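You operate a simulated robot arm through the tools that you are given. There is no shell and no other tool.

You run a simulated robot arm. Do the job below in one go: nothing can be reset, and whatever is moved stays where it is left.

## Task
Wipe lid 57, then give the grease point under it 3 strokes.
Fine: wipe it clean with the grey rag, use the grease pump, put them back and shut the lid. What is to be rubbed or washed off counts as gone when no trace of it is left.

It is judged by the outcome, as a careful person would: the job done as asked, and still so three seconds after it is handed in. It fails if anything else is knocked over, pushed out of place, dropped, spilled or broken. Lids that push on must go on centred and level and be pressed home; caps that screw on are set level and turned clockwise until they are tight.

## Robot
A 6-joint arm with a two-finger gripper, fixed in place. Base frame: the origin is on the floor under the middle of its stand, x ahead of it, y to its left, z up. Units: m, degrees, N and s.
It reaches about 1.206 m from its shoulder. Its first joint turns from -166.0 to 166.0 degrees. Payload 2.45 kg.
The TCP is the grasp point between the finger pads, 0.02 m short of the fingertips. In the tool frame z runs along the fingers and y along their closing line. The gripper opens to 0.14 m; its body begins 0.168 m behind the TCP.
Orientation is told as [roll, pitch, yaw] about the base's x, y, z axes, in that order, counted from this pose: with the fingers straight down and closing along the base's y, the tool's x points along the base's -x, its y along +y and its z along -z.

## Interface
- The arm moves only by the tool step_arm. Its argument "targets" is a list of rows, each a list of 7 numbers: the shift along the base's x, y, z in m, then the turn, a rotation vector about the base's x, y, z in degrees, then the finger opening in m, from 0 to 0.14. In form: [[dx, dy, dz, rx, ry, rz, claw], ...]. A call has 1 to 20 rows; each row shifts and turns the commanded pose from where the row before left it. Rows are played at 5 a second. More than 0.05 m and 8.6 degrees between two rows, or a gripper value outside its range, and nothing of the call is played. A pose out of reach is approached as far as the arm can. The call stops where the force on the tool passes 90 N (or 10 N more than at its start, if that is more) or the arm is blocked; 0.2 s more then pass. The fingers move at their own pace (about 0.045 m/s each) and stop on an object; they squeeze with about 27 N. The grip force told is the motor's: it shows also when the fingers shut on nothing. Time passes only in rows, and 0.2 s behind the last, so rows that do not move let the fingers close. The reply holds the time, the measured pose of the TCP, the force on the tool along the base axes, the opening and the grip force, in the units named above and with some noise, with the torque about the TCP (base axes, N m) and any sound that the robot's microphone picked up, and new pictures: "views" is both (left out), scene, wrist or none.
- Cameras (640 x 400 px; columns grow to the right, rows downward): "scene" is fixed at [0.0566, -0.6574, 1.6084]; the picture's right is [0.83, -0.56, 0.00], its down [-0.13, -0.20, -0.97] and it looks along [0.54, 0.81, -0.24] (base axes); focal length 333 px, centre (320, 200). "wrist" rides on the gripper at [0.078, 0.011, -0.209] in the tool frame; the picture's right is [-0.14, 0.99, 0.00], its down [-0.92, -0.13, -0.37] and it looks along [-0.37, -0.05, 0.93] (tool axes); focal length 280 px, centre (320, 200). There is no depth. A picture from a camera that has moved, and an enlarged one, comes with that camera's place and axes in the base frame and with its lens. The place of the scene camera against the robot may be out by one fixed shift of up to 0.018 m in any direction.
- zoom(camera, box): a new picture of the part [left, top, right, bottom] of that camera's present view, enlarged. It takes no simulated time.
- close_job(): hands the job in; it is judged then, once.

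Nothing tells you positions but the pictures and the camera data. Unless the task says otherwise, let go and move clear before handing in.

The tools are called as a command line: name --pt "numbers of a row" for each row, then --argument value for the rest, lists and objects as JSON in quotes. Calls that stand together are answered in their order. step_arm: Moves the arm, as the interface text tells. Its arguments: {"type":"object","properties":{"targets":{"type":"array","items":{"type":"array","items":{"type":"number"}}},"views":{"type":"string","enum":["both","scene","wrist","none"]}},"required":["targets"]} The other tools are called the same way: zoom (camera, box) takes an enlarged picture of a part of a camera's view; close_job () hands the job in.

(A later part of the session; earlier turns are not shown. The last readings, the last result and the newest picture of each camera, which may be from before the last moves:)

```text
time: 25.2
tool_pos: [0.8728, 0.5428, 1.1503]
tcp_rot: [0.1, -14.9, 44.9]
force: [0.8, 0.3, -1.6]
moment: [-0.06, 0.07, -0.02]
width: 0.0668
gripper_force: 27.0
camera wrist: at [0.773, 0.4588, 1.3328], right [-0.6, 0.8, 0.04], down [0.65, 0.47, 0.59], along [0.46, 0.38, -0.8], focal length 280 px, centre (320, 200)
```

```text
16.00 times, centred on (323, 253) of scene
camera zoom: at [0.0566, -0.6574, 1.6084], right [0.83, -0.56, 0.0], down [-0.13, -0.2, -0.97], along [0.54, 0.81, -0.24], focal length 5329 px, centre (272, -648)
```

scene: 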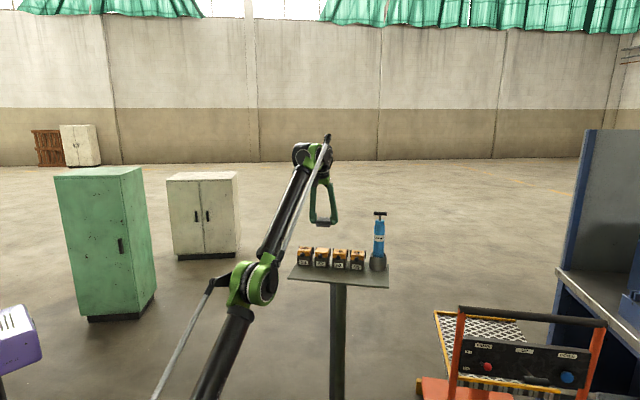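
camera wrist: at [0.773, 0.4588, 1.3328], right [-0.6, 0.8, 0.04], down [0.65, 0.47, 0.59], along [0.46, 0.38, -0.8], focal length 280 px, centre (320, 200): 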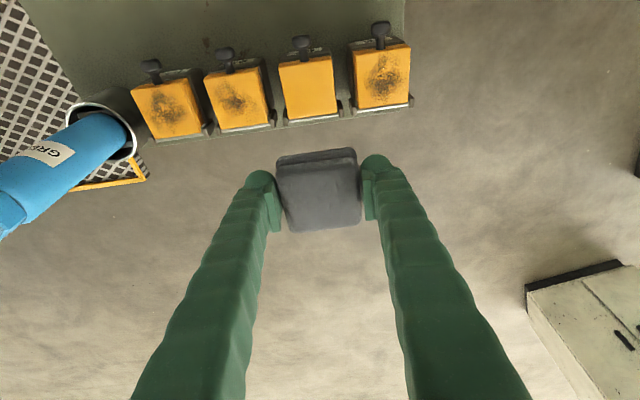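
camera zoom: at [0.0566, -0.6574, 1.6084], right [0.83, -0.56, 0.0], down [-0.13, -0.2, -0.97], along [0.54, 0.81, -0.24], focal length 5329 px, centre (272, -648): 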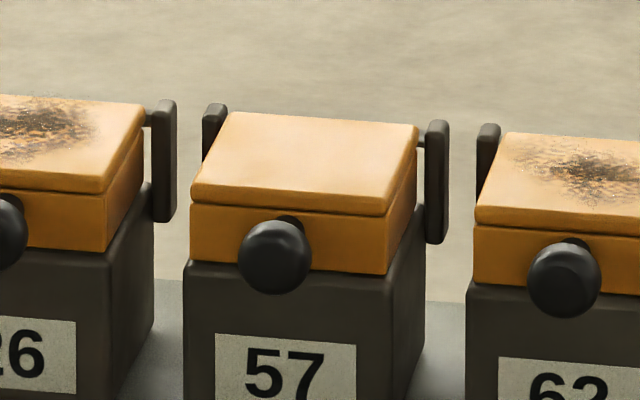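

It looks spotless. As insurance against faint residue I'll give it one more short round of rubbing with the same positions.

step_arm --pt "-0.021 -0.0205 0 0 0 0 0.04" --pt "-0.0208 -0.0208 -0.03 0 0 0 0.04" --pt "0 0 -0.04 0 0 0 0.04" --pt "0 0 -0.022 0 0 0 0.04" --pt "0 0 -0.0035 0 0 0 0.04" --pt "0 0 -0.0025 0 0 0 0.04" --pt "0 0 0 0 0 0 0.04" --views "none"

```text
time: 26.8
tool_pos: [0.8551, 0.5148, 1.0637]
tcp_rot: [0.1, -14.7, 44.8]
force: [-0.1, 0.5, -1.3]
moment: [-0.01, 0.01, -0.02]
width: 0.0668
gripper_force: 26.8
out of reach, approached as far as the arm can: row 2, 3, 4, 6
```

The arm fell slightly short of the commanded path but is still clear above the lid. Correcting position first.

step_arm --pt "-0.012 -0.0067 0 0 0 0 0.04" --pt "-0.012 -0.0067 0 0 0 0 0.04" --pt "0 0 0 0 0 0 0.04"

```text
time: 27.6
tool_pos: [0.8529, 0.5149, 1.0754]
tcp_rot: [0.0, -14.8, 44.9]
force: [0.0, 0.6, 0.0]
moment: [-0.06, 0.0, 0.02]
width: 0.0668
gripper_force: 26.6
out of reach, approached as far as the arm can: row 1, 2
camera wrist: at [0.7536, 0.432, 1.2562], right [-0.6, 0.8, 0.04], down [0.65, 0.47, 0.59], along [0.45, 0.38, -0.81], focal length 280 px, centre (320, 200)
```

scene: 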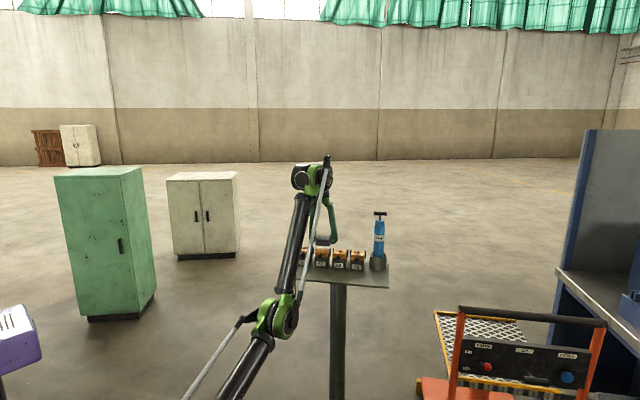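
wrist: 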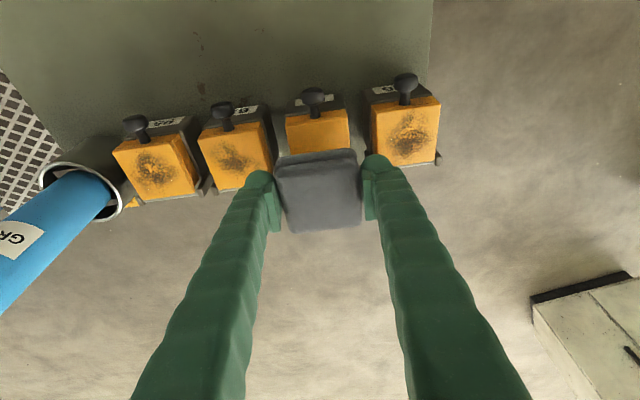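

The elbow has flipped to its low side near full stretch, which blocks the move. I'll go up to full stretch, clear of everything, and come back so that the elbow bends upward again.

step_arm --pt "0.005 0.005 0.03 0 0 0 0.04" --pt "0.005 0.005 0.03 0 0 0 0.04" --pt "0 0 0.03 0 0 0 0.04" --pt "0 0 0.03 0 0 0 0.04" --pt "0 0 0.03 0 0 0 0.04" --pt "0 0 0 0 0 0 0.04"

```text
time: 29.0
tool_pos: [0.8464, 0.5149, 1.185]
tcp_rot: [0.0, -15.1, 44.9]
force: [0.3, 0.5, 0.1]
moment: [0.04, 0.02, -0.01]
width: 0.0669
gripper_force: 27.0
out of reach, approached as far as the arm can: row 4, 5
camera wrist: at [0.7469, 0.432, 1.3671], right [-0.6, 0.8, 0.04], down [0.65, 0.47, 0.59], along [0.46, 0.38, -0.8], focal length 280 px, centre (320, 200)
```

scene: 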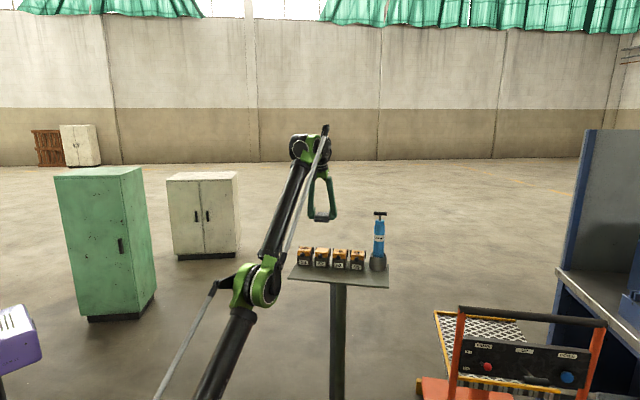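
wrist: 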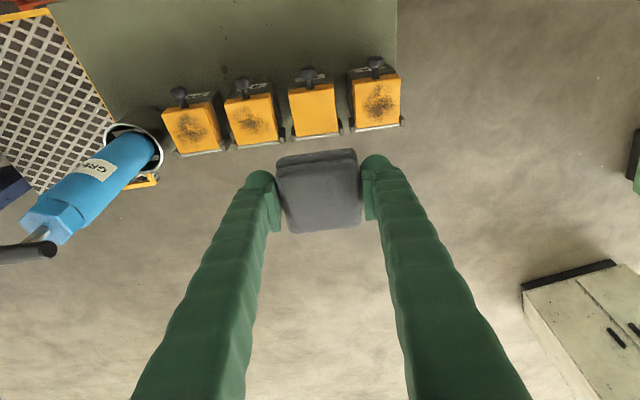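

The arm is straight now. Moving inward to see which way the elbow bends.

step_arm --pt "-0.03 -0.018 0.01 0 0 0 0.04" --pt "-0.03 -0.018 0 0 0 0 0.04" --pt "0 0 0 0 0 0 0.04" --views "scene"

```text
time: 29.8
tool_pos: [0.7949, 0.484, 1.2013]
tcp_rot: [0.0, -14.7, 45.0]
force: [0.2, -0.3, -0.4]
moment: [-0.02, 0.02, 0.0]
width: 0.0669
gripper_force: 27.1
out of reach, approached as far as the arm can: row 2
```

scene: 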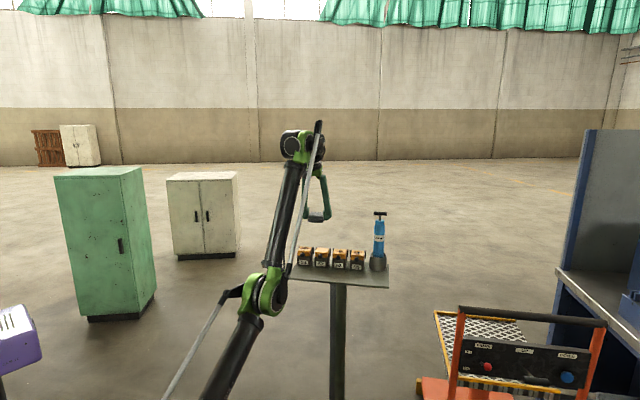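

Still bent low. I'll stretch fully upward, then sweep outward and down in larger steps, which should bias the elbow to bend upward.

step_arm --pt "0 0 0.048 0 0 0 0.04" --pt "0 0 0.048 0 0 0 0.04" --pt "0.0 0.0 0.048 0 0 0 0.04" --pt "0.026 0.016 -0.038 0 0 0 0.04" --pt "0.026 0.016 -0.038 0 0 0 0.04" --pt "0.026 0.016 -0.038 0 0 0 0.04" --pt "0 0 0 0 0 0 0.04" --views "scene"

```text
time: 31.4
tool_pos: [0.8313, 0.5056, 1.1703]
tcp_rot: [0.1, -15.0, 44.9]
force: [-0.5, 0.7, -1.1]
moment: [-0.01, -0.02, -0.02]
width: 0.0667
gripper_force: 27.1
out of reach, approached as far as the arm can: row 1, 2, 3
```

scene: 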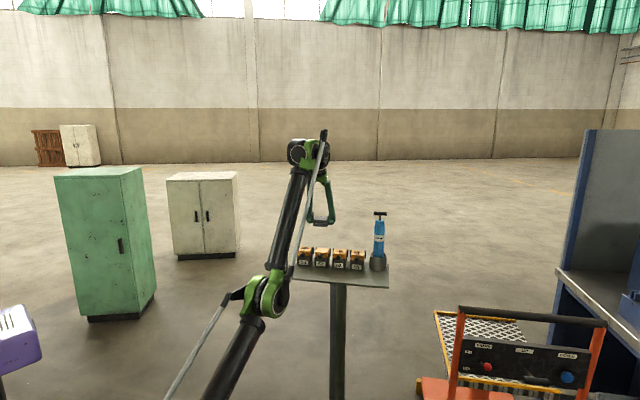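

Not flipped yet. Stretching straight out over the open space behind the boxes, then dropping down slightly.

step_arm --pt "0.02 0.012 0.02 0 0 0 0.04" --pt "0.02 0.012 0.01 0 0 0 0.04" --pt "0.03 0.018 0.02 0 0 0 0.04" --pt "0.03 0.018 0.02 0 0 0 0.04" --pt "0 0 0 0 0 0 0.04" --views "scene"

```text
time: 32.6
tool_pos: [0.857, 0.5211, 1.1779]
tcp_rot: [0.0, -15.0, 44.8]
force: [-0.3, -0.5, -1.1]
moment: [0.03, -0.02, -0.04]
width: 0.0669
gripper_force: 27.3
out of reach, approached as far as the arm can: row 1, 2, 3, 4
```

scene: 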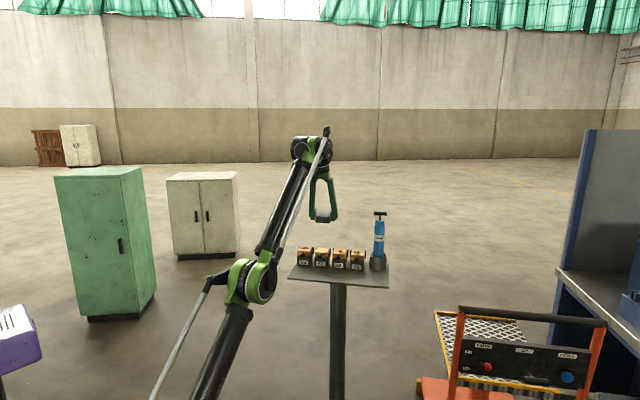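

Now it is straight again. Trying a straight-down step from here.

step_arm --pt "0.01 0.006 -0.045 0 0 0 0.04" --pt "0 0 0 0 0 0 0.04" --views "scene"

```text
time: 33.2
tool_pos: [0.8654, 0.5291, 1.1328]
tcp_rot: [0.1, -15.0, 45.0]
force: [0.0, -0.1, -0.1]
moment: [0.0, 0.01, 0.01]
width: 0.0668
gripper_force: 27.3
```

scene: 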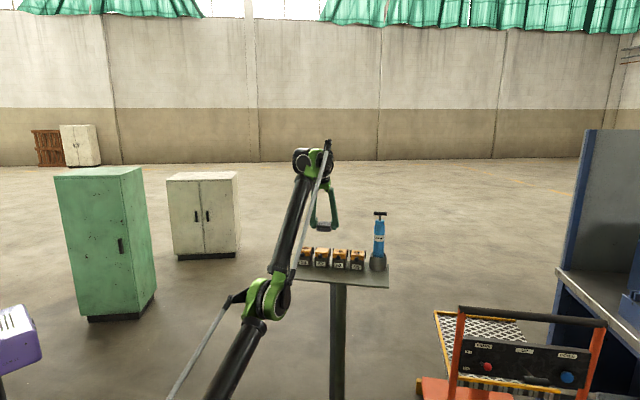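

The elbow keeps returning low since it never quite crosses straight. I'll raise the arm, push firmly out to full stretch, and then slide outward-down along the reach limit so it crosses over.

step_arm --pt "-0.017 -0.0104 0.044 0 0 0 0.04" --pt "-0.017 -0.0104 0.044 0 0 0 0.04" --pt "-0.017 -0.0104 0.044 0 0 0 0.04" --pt "-0.017 -0.0104 0.044 0 0 0 0.04" --pt "0.028 0.017 0.036 0 0 0 0.04" --pt "0.028 0.017 0.036 0 0 0 0.04" --pt "0.028 0.017 0.036 0 0 0 0.04" --pt "0.028 0.017 0.036 0 0 0 0.04" --pt "0.028 0.017 0.036 0 0 0 0.04" --pt "0.028 0.017 0.036 0 0 0 0.04" --pt "0.0398 0.0241 -0.0077 0 0 0 0.04" --pt "0.0398 0.0241 -0.0077 0 0 0 0.04" --pt "0.0398 0.0241 -0.0077 0 0 0 0.04" --pt "0 0 0 0 0 0 0.04" --views "scene"

```text
time: 36.2
tool_pos: [0.8158, 0.4992, 1.2215]
tcp_rot: [0.0, -15.0, 44.9]
force: [0.4, -0.2, -0.6]
moment: [0.01, -0.01, 0.01]
width: 0.0667
gripper_force: 26.7
out of reach, approached as far as the arm can: row 2, 3, 4, 5, 6, 7, 8, 9, 10, 11, 12, 13
```

scene: 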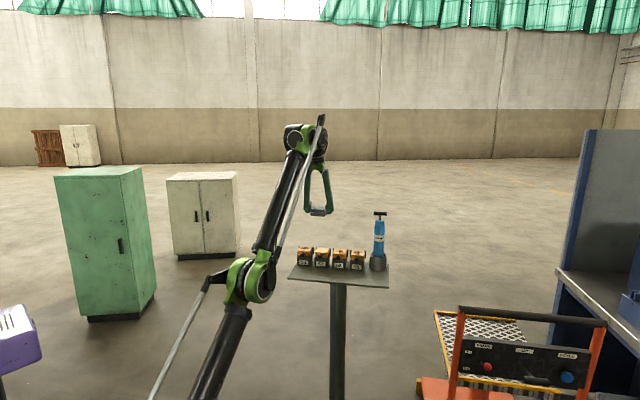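

Now moving slightly inward to see the bend direction.

step_arm --pt "0.02 0.0121 -0.03 0 0 0 0.04" --pt "-0.01 -0.006 -0.03 0 0 0 0.04" --pt "0 0 0 0 0 0 0.04" --views "scene"

```text
time: 37.0
tool_pos: [0.8228, 0.5049, 1.1612]
tcp_rot: [0.0, -15.0, 44.9]
force: [0.4, -0.1, -0.1]
moment: [-0.03, -0.02, -0.02]
width: 0.0668
gripper_force: 27.1
```

scene: 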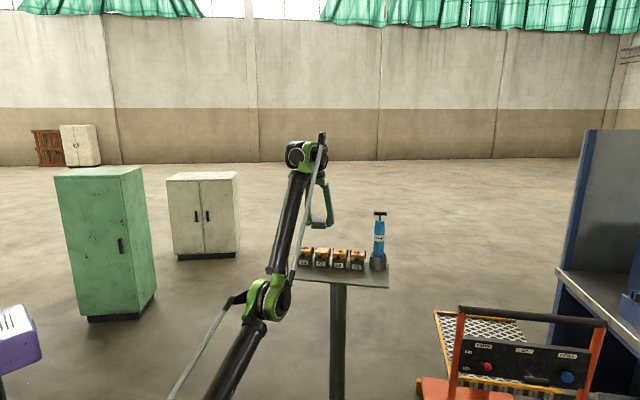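

Still low. I'll creep very close to full stretch with shrinking steps, and then make one larger outward-down step.

step_arm --pt "-0.0085 -0.0052 0.04 0 0 0 0.04" --pt "-0.0043 -0.0026 0.03 0 0 0 0.04" --pt "0.0123 0.0075 0.0138 0 0 0 0.04" --pt "0.0062 0.0037 0.0069 0 0 0 0.04" --pt "0.0031 0.0019 0.0035 0 0 0 0.04" --pt "0.0012 0.0007 0.0014 0 0 0 0.04" --pt "0.0006 0.0004 0.0007 0 0 0 0.04" --pt "0.0006 0.0004 0.0007 0 0 0 0.04" --pt "0.0006 0.0004 0.0007 0 0 0 0.04" --pt "0.0265 0.016 -0.0375 0 0 0 0.04" --pt "0.0154 0.0093 -0.0448 0 0 0 0.04" --pt "0 0 0 0 0 0 0.04" --views "scene"

```text
time: 39.6
tool_pos: [0.8511, 0.5267, 1.1464]
tcp_rot: [0.1, -15.0, 44.9]
force: [0.8, 0.0, -0.2]
moment: [0.04, -0.02, -0.02]
width: 0.0669
gripper_force: 27.2
out of reach, approached as far as the arm can: row 3, 4, 5, 7
```

scene: 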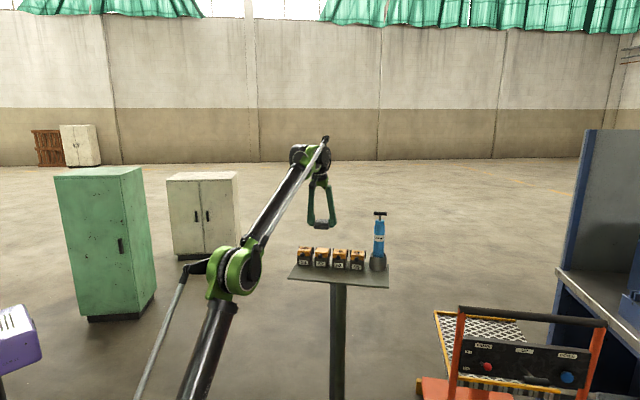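

The elbow is up again. I'll pull inward to stay clear of full stretch, and take another careful look at lid 57.

step_arm --pt "-0.015 -0.012 -0.02 0 0 0 0.04" --pt "-0.01 -0.01 -0.02 0 0 0 0.04" --pt "0 0 0 0 0 0 0.04"

zoom --camera "wrist" --box '[270, 50, 360, 160]'

zoom --camera "scene" --box '[312, 244, 334, 258]'

```text
time: 40.4
tool_pos: [0.8259, 0.5043, 1.1093]
tcp_rot: [0.0, -15.0, 44.9]
force: [0.4, 0.3, -1.0]
moment: [-0.01, 0.01, -0.02]
width: 0.0669
gripper_force: 26.2
camera wrist: at [0.7264, 0.4209, 1.2906], right [-0.6, 0.8, 0.04], down [0.65, 0.47, 0.59], along [0.46, 0.38, -0.8], focal length 280 px, centre (320, 200)
```

scene: 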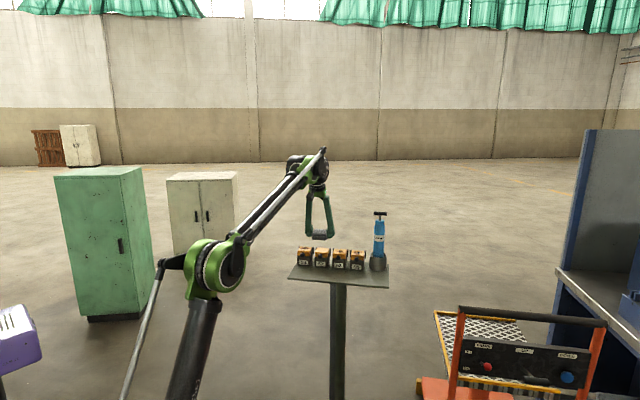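
wrist: 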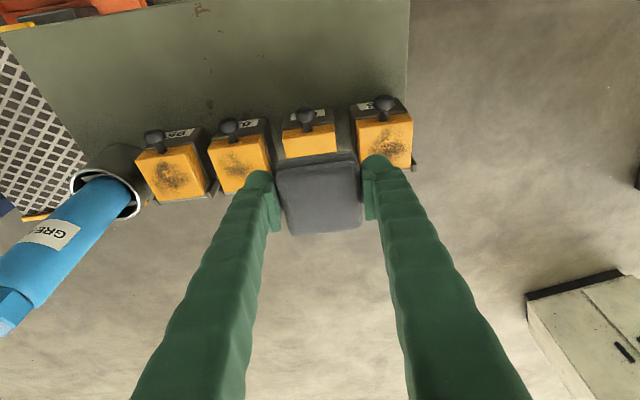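

```text
3.64 times, centred on (315, 105) of wrist
camera zoom: at [0.7264, 0.4209, 1.2906], right [-0.6, 0.8, 0.04], down [0.65, 0.47, 0.59], along [0.46, 0.38, -0.8], focal length 1020 px, centre (338, 546)
```

zoom: 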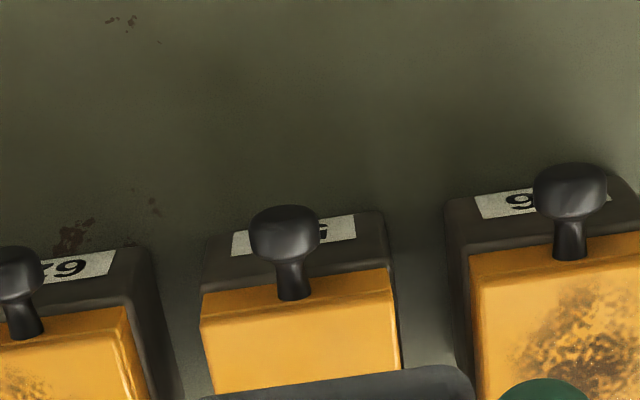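

```text
16.00 times, centred on (323, 251) of scene
camera zoom: at [0.0566, -0.6574, 1.6084], right [0.83, -0.56, 0.0], down [-0.13, -0.2, -0.97], along [0.54, 0.81, -0.24], focal length 5329 px, centre (272, -616)
```

zoom: 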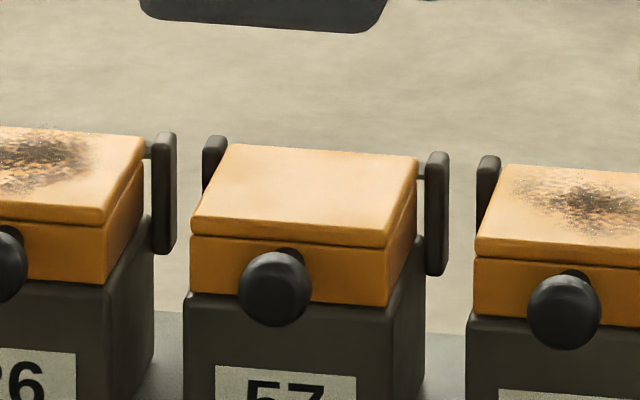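

Lid 57 looks spotless. Since I'm directly above, I'll do one more brief rubbing pass for certainty.

step_arm --pt "0.002 -0.001 -0.025 0 0 0 0.04" --pt "0.002 -0.001 -0.02 0 0 0 0.04" --pt "0 0 -0.008 0 0 0 0.04" --pt "0 0 -0.002 0 0 0 0.04" --pt "0 0 0 0 0 0 0.04" --views "none"

```text
time: 41.6
tool_pos: [0.8307, 0.5017, 1.0541]
tcp_rot: [0.0, -15.0, 44.9]
force: [0.6, 0.0, -0.9]
moment: [-0.02, -0.02, -0.02]
width: 0.067
gripper_force: 26.7
```

step_arm --pt "0 0 -0.0015 0 0 0 0.04" --pt "0 0 -0.001 0 0 0 0.04" --pt "0.005 0.005 0 0 0 0 0.04" --pt "0.005 0.005 0 0 0 0 0.04" --pt "-0.005 -0.005 0 0 0 0 0.04" --pt "-0.005 -0.005 0 0 0 0 0.04" --pt "-0.005 -0.005 0 0 0 0 0.04" --pt "-0.005 -0.005 0 0 0 0 0.04" --pt "0.004 -0.004 0 0 0 0 0.04" --pt "0.005 0.005 0 0 0 0 0.04" --pt "0.005 0.005 0 0 0 0 0.04" --pt "0.005 0.005 0 0 0 0 0.04" --pt "0.005 0.005 0 0 0 0 0.04" --pt "-0.005 -0.005 0 0 0 0 0.04" --pt "-0.004 0.004 0 0 0 0 0.04" --pt "-0.005 -0.005 0 0 0 0 0.04" --pt "0 0 0 0 0 0 0.04" --views "none"

```text
time: 45.2
tool_pos: [0.831, 0.5013, 1.0514]
tcp_rot: [0.0, -15.0, 44.9]
force: [1.3, 0.2, -0.1]
moment: [0.01, -0.01, -0.02]
width: 0.067
gripper_force: 27.2
```

The rag has settled slightly in the grip. Lowering until contact again, then rubbing.

step_arm --pt "0 0 -0.001 0 0 0 0.04" --pt "0 0 -0.001 0 0 0 0.04" --pt "0 0 0 0 0 0 0.04" --views "scene"

zoom --camera "scene" --box '[295, 220, 355, 275]'

```text
time: 46.0
tool_pos: [0.8304, 0.5017, 1.051]
tcp_rot: [0.0, -15.0, 44.9]
force: [0.0, 0.3, 5.9]
moment: [-0.1, 0.07, -0.02]
width: 0.067
gripper_force: 27.1
```

scene: 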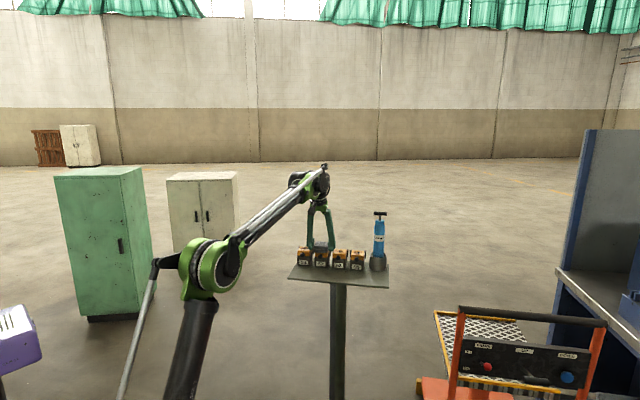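

```text
7.27 times, centred on (325, 248) of scene
camera zoom: at [0.0566, -0.6574, 1.6084], right [0.83, -0.56, 0.0], down [-0.13, -0.2, -0.97], along [0.54, 0.81, -0.24], focal length 2422 px, centre (284, -146)
```

zoom: 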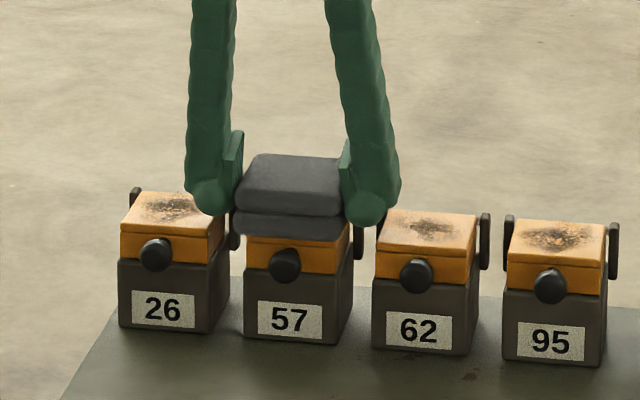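

step_arm --pt "0 0 -0.0007 0 0 0 0.04" --pt "0.005 0.005 0 0 0 0 0.04" --pt "0.005 0.005 0 0 0 0 0.04" --pt "-0.005 -0.005 0 0 0 0 0.04" --pt "-0.005 -0.005 0 0 0 0 0.04" --pt "-0.005 -0.005 0 0 0 0 0.04" --pt "-0.005 -0.005 0 0 0 0 0.04" --pt "0.005 0.005 0 0 0 0 0.04" --pt "0.005 0.005 0 0 0 0 0.04" --pt "0 0 0 0 0 0 0.04" --views "none"

step_arm --pt "0 0 0.02 0 0 0 0.04" --pt "0 0 0.03 0 0 0 0.04" --pt "0 0 0 0 0 0 0.04" --views "scene"

zoom --camera "scene" --box '[295, 225, 355, 275]'

```text
time: 48.2
tool_pos: [0.83, 0.4989, 1.0498]
tcp_rot: [0.0, -15.0, 44.8]
force: [-4.0, -7.6, 16.1]
moment: [-0.39, 0.29, -0.02]
width: 0.0668
gripper_force: 27.4
```

```text
time: 49.0
tool_pos: [0.8306, 0.5003, 1.0966]
tcp_rot: [0.0, -15.1, 44.9]
force: [-0.7, 0.0, -0.8]
moment: [0.01, -0.01, 0.03]
width: 0.067
gripper_force: 26.7
```

scene: 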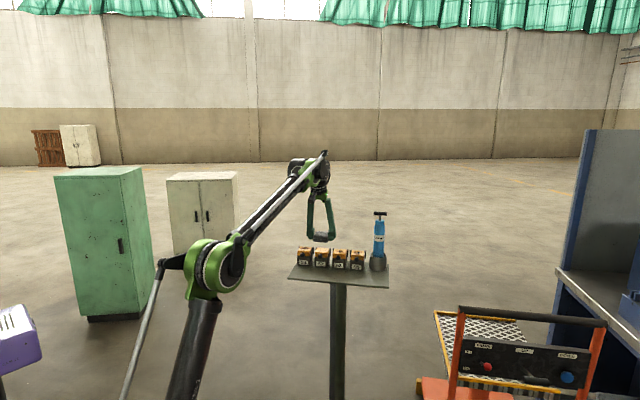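

```text
8.00 times, centred on (325, 250) of scene
camera zoom: at [0.0566, -0.6574, 1.6084], right [0.83, -0.56, 0.0], down [-0.13, -0.2, -0.97], along [0.54, 0.81, -0.24], focal length 2664 px, centre (280, -200)
```

zoom: 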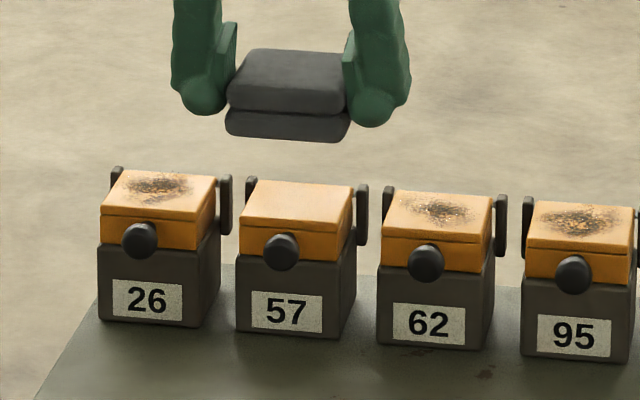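

The lid is clean and the rag is still firmly held. Carrying the rag back to its original place along the reverse path.

step_arm --pt "0 0 0.01 0 0 0 0.04" --pt "0.0088 -0.02115 0 0 0 -7.75 0.04" --pt "0.0088 -0.02115 0 0 0 -7.75 0.04" --pt "0.0088 -0.02115 0 0 0 -7.75 0.04" --pt "0.0088 -0.02115 0 0 0 -7.75 0.04" --pt "0.0088 -0.02115 0 0 0 -7.75 0.04" --pt "0.0088 -0.02115 0 0 0 -7.75 0.04" --pt "0.0088 -0.02115 0 0 0 -7.75 0.04" --pt "0.0088 -0.02115 0 0 0 -7.75 0.04" --pt "0.0088 -0.02115 0 0 0 -7.75 0.04" --pt "0.0088 -0.02115 0 0 0 -7.75 0.04" --pt "0.0088 -0.02115 0 0 0 -7.7 0.04" --pt "0 0 -0.03 0 0 0 0.04" --pt "0 0 -0.03 0 0 0 0.04" --pt "0 0 0 0 0 0 0.04"

```text
time: 52.2
tool_pos: [0.9276, 0.2684, 1.0489]
tcp_rot: [0.0, -15.1, -40.4]
force: [-0.5, 0.1, -0.8]
moment: [0.02, 0.04, 0.02]
width: 0.0669
gripper_force: 27.5
camera wrist: at [0.836, 0.3604, 1.2304], right [0.74, 0.67, 0.03], down [0.52, -0.61, 0.59], along [0.42, -0.42, -0.8], focal length 280 px, centre (320, 200)
```

scene: 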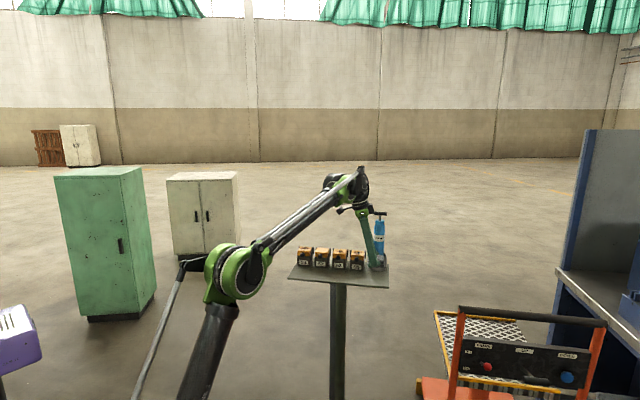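
wrist: 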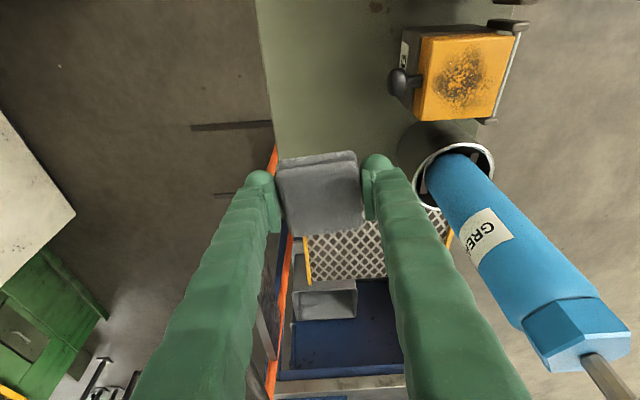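

Right over the rag's original spot. Lowering it gently to the table.

step_arm --pt "0 -0.0005 -0.03 0 0 0 0.04" --pt "0 0 -0.025 0 0 0 0.04" --pt "0 0 -0.006 0 0 0 0.04" --pt "0 0 -0.003 0 0 0 0.04" --pt "0 0 0 0 0 0 0.04" --views "scene"

zoom --camera "scene" --box '[330, 220, 410, 300]'

```text
time: 53.4
tool_pos: [0.9277, 0.2695, 0.9835]
tcp_rot: [-0.1, -14.9, -40.2]
force: [0.2, 0.2, -0.2]
moment: [0.01, -0.01, -0.02]
width: 0.0667
gripper_force: 26.4
```

scene: 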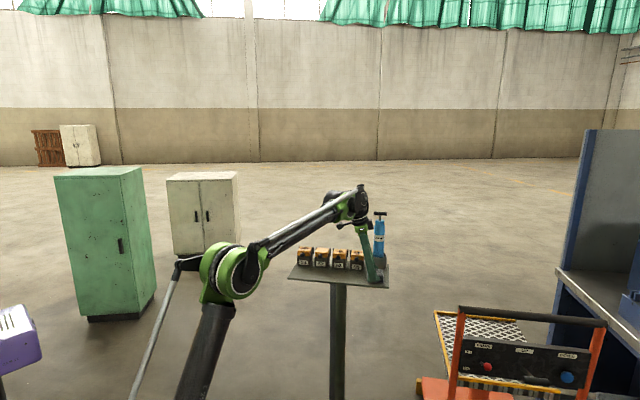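

```text
5.00 times, centred on (370, 260) of scene
camera zoom: at [0.0566, -0.6574, 1.6084], right [0.83, -0.56, 0.0], down [-0.13, -0.2, -0.97], along [0.54, 0.81, -0.24], focal length 1665 px, centre (70, -100)
```

zoom: 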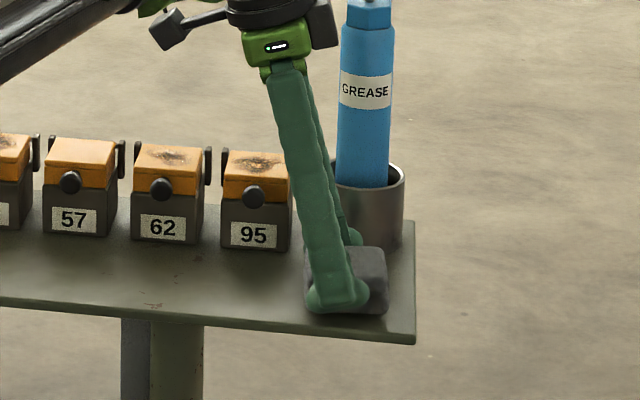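

step_arm --pt "0 0 -0.0015 0 0 0 0.04" --pt "0 0 -0.001 0 0 0 0.04" --pt "0 0 0 0 0 0 0.04" --views "none"

```text
time: 54.2
tool_pos: [0.9276, 0.2692, 0.982]
tcp_rot: [0.0, -15.0, -40.3]
force: [-0.3, 0.1, -0.8]
moment: [0.02, -0.01, 0.04]
width: 0.0669
gripper_force: 27.4
```

step_arm --pt "0 0 -0.001 0 0 0 0.04" --pt "0 0 -0.001 0 0 0 0.04" --pt "0 0 0 0 0 0 0.04" --views "none"

```text
time: 55.0
tool_pos: [0.9283, 0.2672, 0.9803]
tcp_rot: [0.1, -15.0, -40.3]
force: [2.4, 0.9, 6.4]
moment: [0.07, 0.08, -0.04]
width: 0.0666
gripper_force: 27.4
```

Contact with the table. Releasing and rising straight up.

step_arm --pt "0 0 0 0 0 0 0.075" --pt "0 0 0 0 0 0 0.09" --pt "0 0 0 0 0 0 0.1" --pt "0 0 0 0 0 0 0.1" --pt "0 0 0.01 0 0 0 0.1" --pt "0 0 0.03 0 0 0 0.1" --pt "0 0 0.04 0 0 0 0.1" --pt "0 0 0.04 0 0 0 0.1" --pt "0 0 0 0 0 0 0.1"

zoom --camera "scene" --box '[330, 220, 410, 300]'

```text
time: 57.0
tool_pos: [0.929, 0.2666, 1.0994]
tcp_rot: [0.0, -15.0, -40.3]
force: [0.4, 0.4, 0.1]
moment: [-0.01, 0.01, 0.01]
width: 0.0998
gripper_force: 0.0
camera wrist: at [0.837, 0.3584, 1.2817], right [0.74, 0.67, 0.04], down [0.52, -0.61, 0.59], along [0.42, -0.42, -0.8], focal length 280 px, centre (320, 200)
```

scene: 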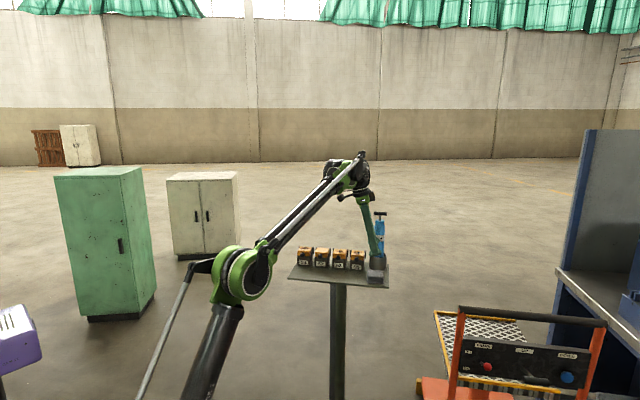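
wrist: 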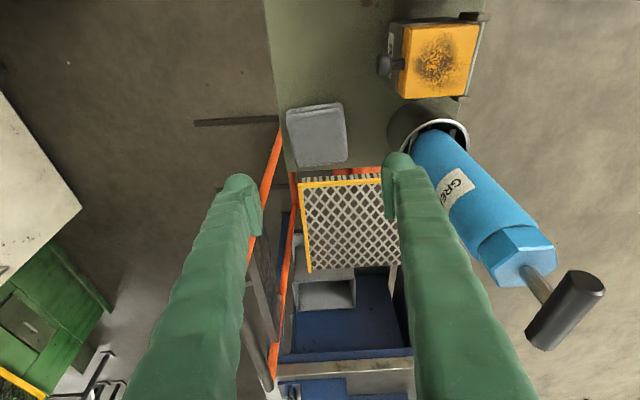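

```text
5.00 times, centred on (370, 260) of scene
camera zoom: at [0.0566, -0.6574, 1.6084], right [0.83, -0.56, 0.0], down [-0.13, -0.2, -0.97], along [0.54, 0.81, -0.24], focal length 1665 px, centre (70, -100)
```

zoom: 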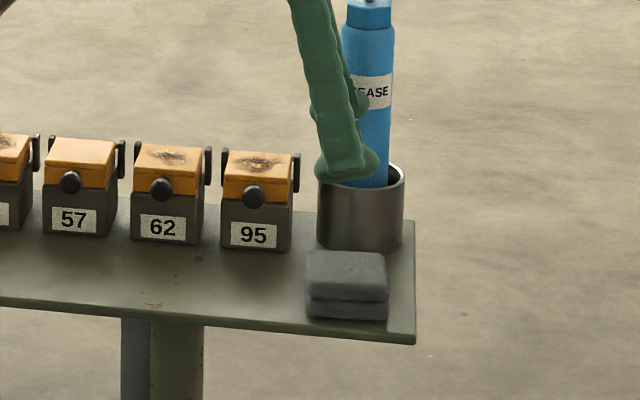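

The rag is back where it was. Next comes opening lid 57 by its knob at about [0.808, 0.474, 1.014]. I'll back off, face the boxes, and tilt the tool forward to approach the knob from the front.

step_arm --pt "-0.019 0.0085 0.0091 0 0 7.75 0.06" --pt "-0.019 0.0085 0.0091 0 0 7.75 0.05" --pt "-0.019 0.0085 0.0091 0 0 7.75 0.05" --pt "-0.019 0.0085 0.0091 0 0 7.75 0.05" --pt "-0.019 0.0085 0.0091 0 0 7.75 0.05" --pt "-0.019 0.0085 0.0091 0 0 7.75 0.05" --pt "-0.019 0.0085 0.0091 0 0 7.75 0.05" --pt "-0.019 0.0085 0.0091 0 0 7.75 0.05" --pt "-0.019 0.0085 0.0091 0 0 7.75 0.05" --pt "-0.019 0.0085 0.0091 0 0 7.75 0.05" --pt "-0.019 0.0085 0.0091 0 0 7.8 0.05" --pt "0 0 0 5.56 -5.56 0 0.05" --pt "0 0 0 5.56 -5.56 0 0.05" --pt "0 0 0 5.56 -5.56 0 0.05" --pt "0 0 0 5.56 -5.56 0 0.05" --pt "0 0 0 5.56 -5.56 0 0.05" --pt "0 0 0 5.56 -5.56 0 0.05" --pt "0 0 0 5.56 -5.56 0 0.05" --pt "0 0 0 0 0 0 0.05"

```text
time: 61.0
tool_pos: [0.7185, 0.3614, 1.2004]
tcp_rot: [0.1, -70.0, 45.0]
force: [-0.4, -0.3, -0.2]
moment: [0.02, -0.01, 0.02]
width: 0.0498
gripper_force: 0.1
camera wrist: at [0.5529, 0.212, 1.1982], right [-0.67, 0.73, 0.13], down [0.07, -0.11, 0.99], along [0.74, 0.67, 0.03], focal length 280 px, centre (320, 200)
```

scene: 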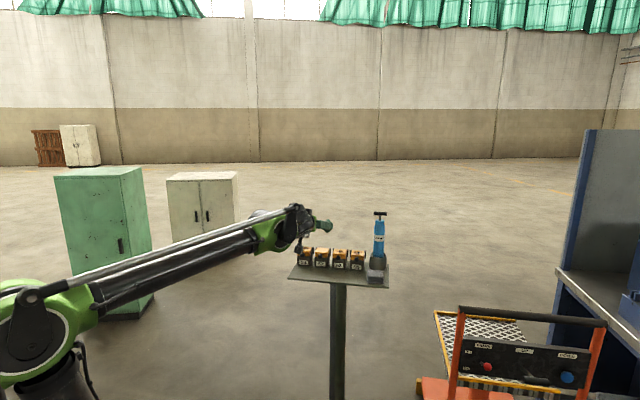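
wrist: 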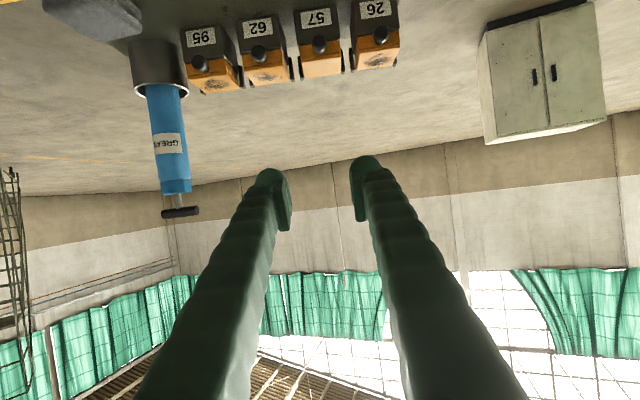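

Good, the tool faces the boxes with no reach trouble. Zooming in on lid 57's knob, the brackets and pump from this side.

zoom --camera "wrist" --box '[230, 0, 410, 110]'

zoom --camera "wrist" --box '[110, 20, 230, 230]'

```text
3.56 times, centred on (320, 55) of wrist
camera zoom: at [0.5529, 0.212, 1.1982], right [-0.67, 0.73, 0.13], down [0.07, -0.11, 0.99], along [0.74, 0.67, 0.03], focal length 997 px, centre (320, 716)
```

zoom: 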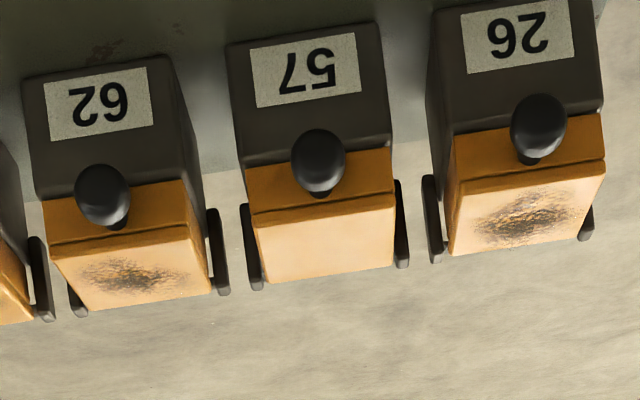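

```text
1.90 times, centred on (170, 125) of wrist
camera zoom: at [0.5529, 0.212, 1.1982], right [-0.67, 0.73, 0.13], down [0.07, -0.11, 0.99], along [0.74, 0.67, 0.03], focal length 534 px, centre (606, 343)
```

zoom: 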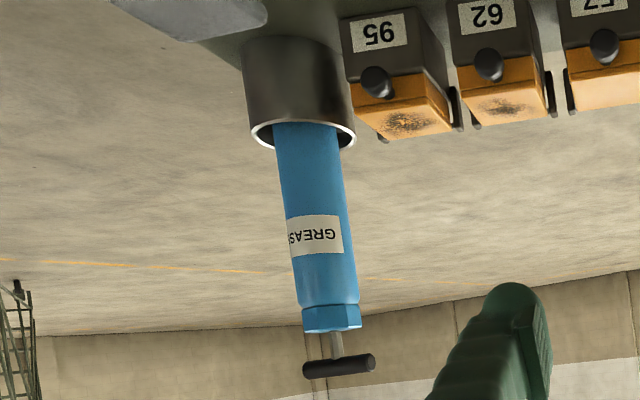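

The knob's ball centre refines to about [0.8085, 0.476, 1.0105]. Moving to a spot just in front of it.

step_arm --pt "0.006 0.011 -0.0318 0 0 0 0.05" --pt "0.006 0.011 -0.0318 0 0 0 0.05" --pt "0.006 0.011 -0.0318 0 0 0 0.05" --pt "0.006 0.011 -0.0318 0 0 0 0.05" --pt "0.006 0.011 -0.0318 0 0 0 0.05" --pt "0 0 0 0 0 0 0.05"

zoom --camera "scene" --box '[275, 215, 365, 285]'

zoom --camera "wrist" --box '[240, 60, 400, 200]'

```text
time: 62.4
tool_pos: [0.7477, 0.4184, 1.04]
tcp_rot: [0.1, -70.0, 45.0]
force: [0.1, 0.3, -0.7]
moment: [-0.01, 0.01, -0.03]
width: 0.0499
gripper_force: 0.1
camera wrist: at [0.5829, 0.2672, 1.0378], right [-0.67, 0.73, 0.13], down [0.07, -0.11, 0.99], along [0.74, 0.67, 0.03], focal length 280 px, centre (320, 200)
```

scene: 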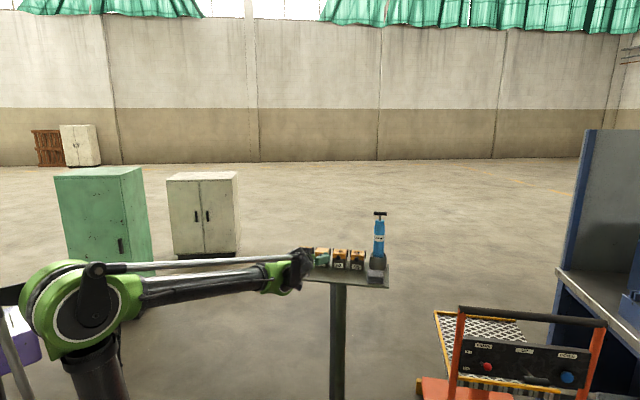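
wrist: 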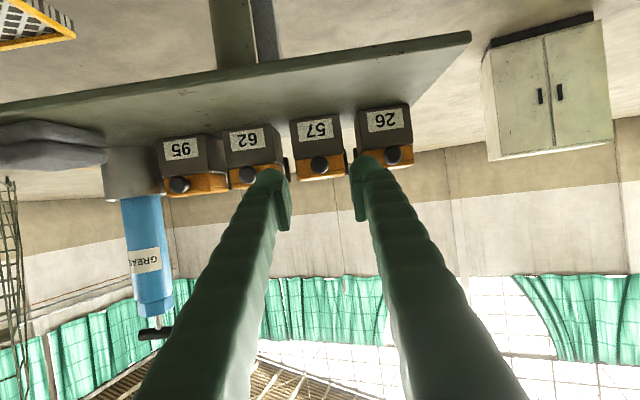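

```text
5.71 times, centred on (320, 250) of scene
camera zoom: at [0.0566, -0.6574, 1.6084], right [0.83, -0.56, 0.0], down [-0.13, -0.2, -0.97], along [0.54, 0.81, -0.24], focal length 1903 px, centre (320, -86)
```

zoom: 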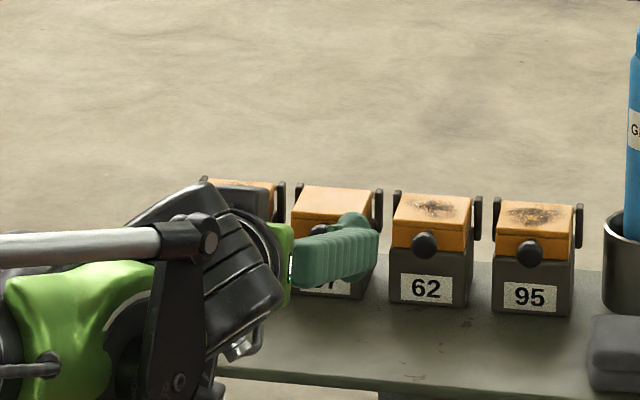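

```text
2.86 times, centred on (320, 130) of wrist
camera zoom: at [0.5829, 0.2672, 1.0378], right [-0.67, 0.73, 0.13], down [0.07, -0.11, 0.99], along [0.74, 0.67, 0.03], focal length 801 px, centre (320, 400)
```

zoom: 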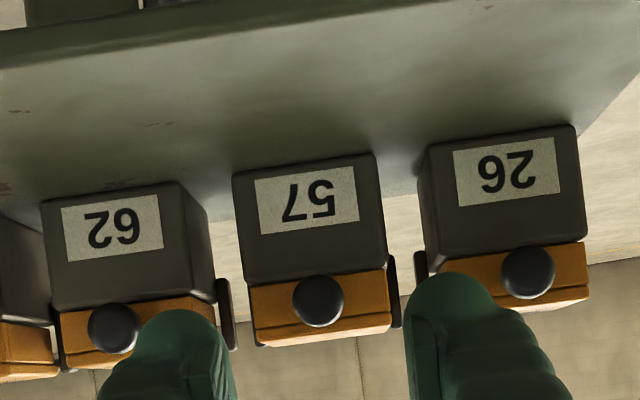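

The knob is centred between the fingers. Advancing along the tool axis to take the knob between the pads.

step_arm --pt "0.0136 0.0128 -0.007 0 0 0 0.05" --pt "0.0136 0.0128 -0.007 0 0 0 0.05" --pt "0.0136 0.0128 -0.007 0 0 0 0.05" --pt "0.0136 0.0128 -0.007 0 0 0 0.05" --pt "0 0 0 0 0 0 0.05"

zoom --camera "wrist" --box '[240, 100, 400, 240]'

zoom --camera "scene" --box '[290, 225, 370, 285]'

```text
time: 63.6
tool_pos: [0.8032, 0.4655, 1.0145]
tcp_rot: [0.1, -70.0, 44.8]
force: [-0.2, -0.3, -0.2]
moment: [0.02, -0.02, -0.03]
width: 0.0499
gripper_force: 0.1
camera wrist: at [0.6376, 0.3163, 1.0115], right [-0.67, 0.73, 0.13], down [0.07, -0.11, 0.99], along [0.74, 0.67, 0.03], focal length 280 px, centre (320, 200)
```

scene: 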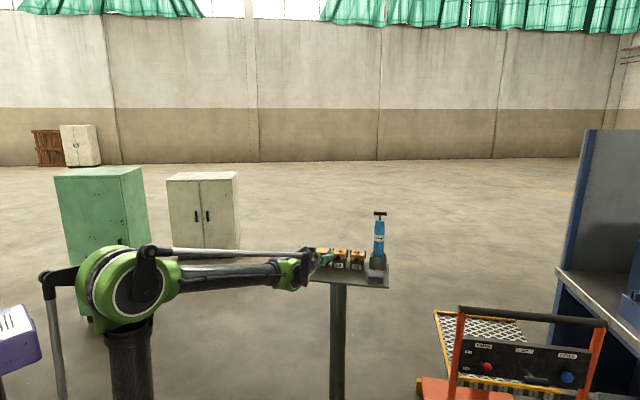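
wrist: 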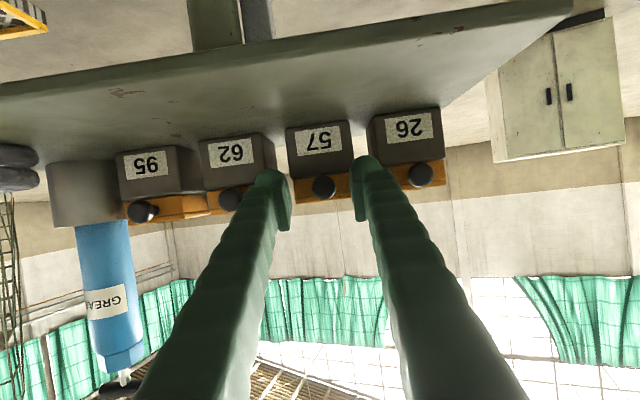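

```text
2.86 times, centred on (320, 170) of wrist
camera zoom: at [0.6376, 0.3163, 1.0115], right [-0.67, 0.73, 0.13], down [0.07, -0.11, 0.99], along [0.74, 0.67, 0.03], focal length 801 px, centre (320, 286)
```

zoom: 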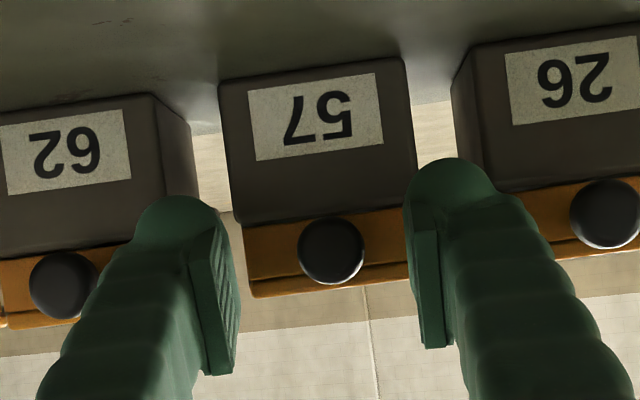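

```text
6.67 times, centred on (330, 255) of scene
camera zoom: at [0.0566, -0.6574, 1.6084], right [0.83, -0.56, 0.0], down [-0.13, -0.2, -0.97], along [0.54, 0.81, -0.24], focal length 2220 px, centre (253, -167)
```

zoom: 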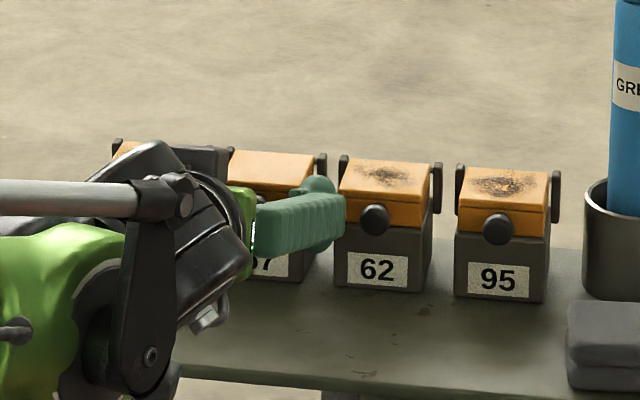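

The ball is about 4 mm off to one side; nudging to centre it, then closing on the knob.

step_arm --pt "-0.0023 0.0033 -0.0025 0 0 0 0.05" --pt "0 0 0 0 0 0 0.03" --pt "0 0 0 0 0 0 0.01" --pt "0 0 0 0 0 0 0.01" --pt "0 0 0 0 0 0 0.01"

zoom --camera "wrist" --box '[240, 100, 400, 240]'

```text
time: 64.8
tool_pos: [0.8005, 0.4687, 1.011]
tcp_rot: [0.1, -70.0, 44.8]
force: [8.4, -5.2, -0.4]
moment: [-0.01, -0.02, -0.05]
width: 0.0172
gripper_force: 41.9
camera wrist: at [0.6354, 0.3195, 1.0091], right [-0.67, 0.73, 0.13], down [0.07, -0.11, 0.99], along [0.74, 0.67, 0.03], focal length 280 px, centre (320, 200)
```

scene: 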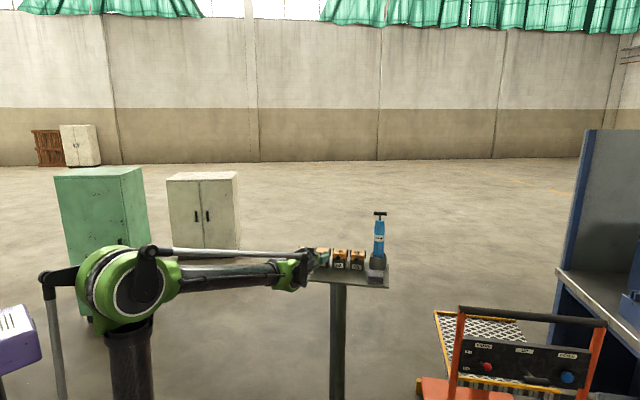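
wrist: 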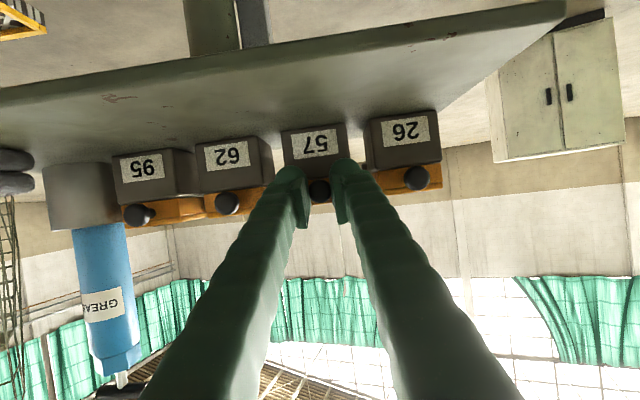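

```text
2.86 times, centred on (320, 170) of wrist
camera zoom: at [0.6354, 0.3195, 1.0091], right [-0.67, 0.73, 0.13], down [0.07, -0.11, 0.99], along [0.74, 0.67, 0.03], focal length 801 px, centre (320, 286)
```

zoom: 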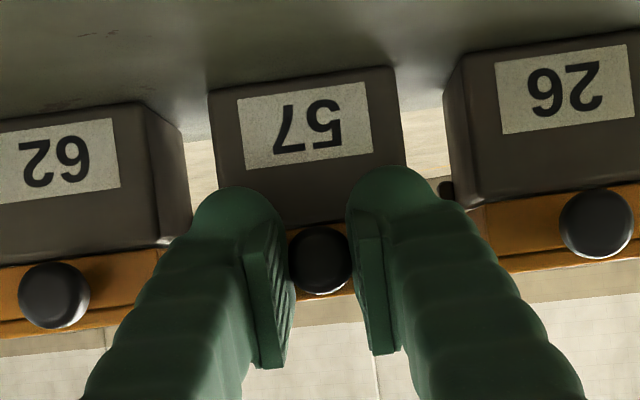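

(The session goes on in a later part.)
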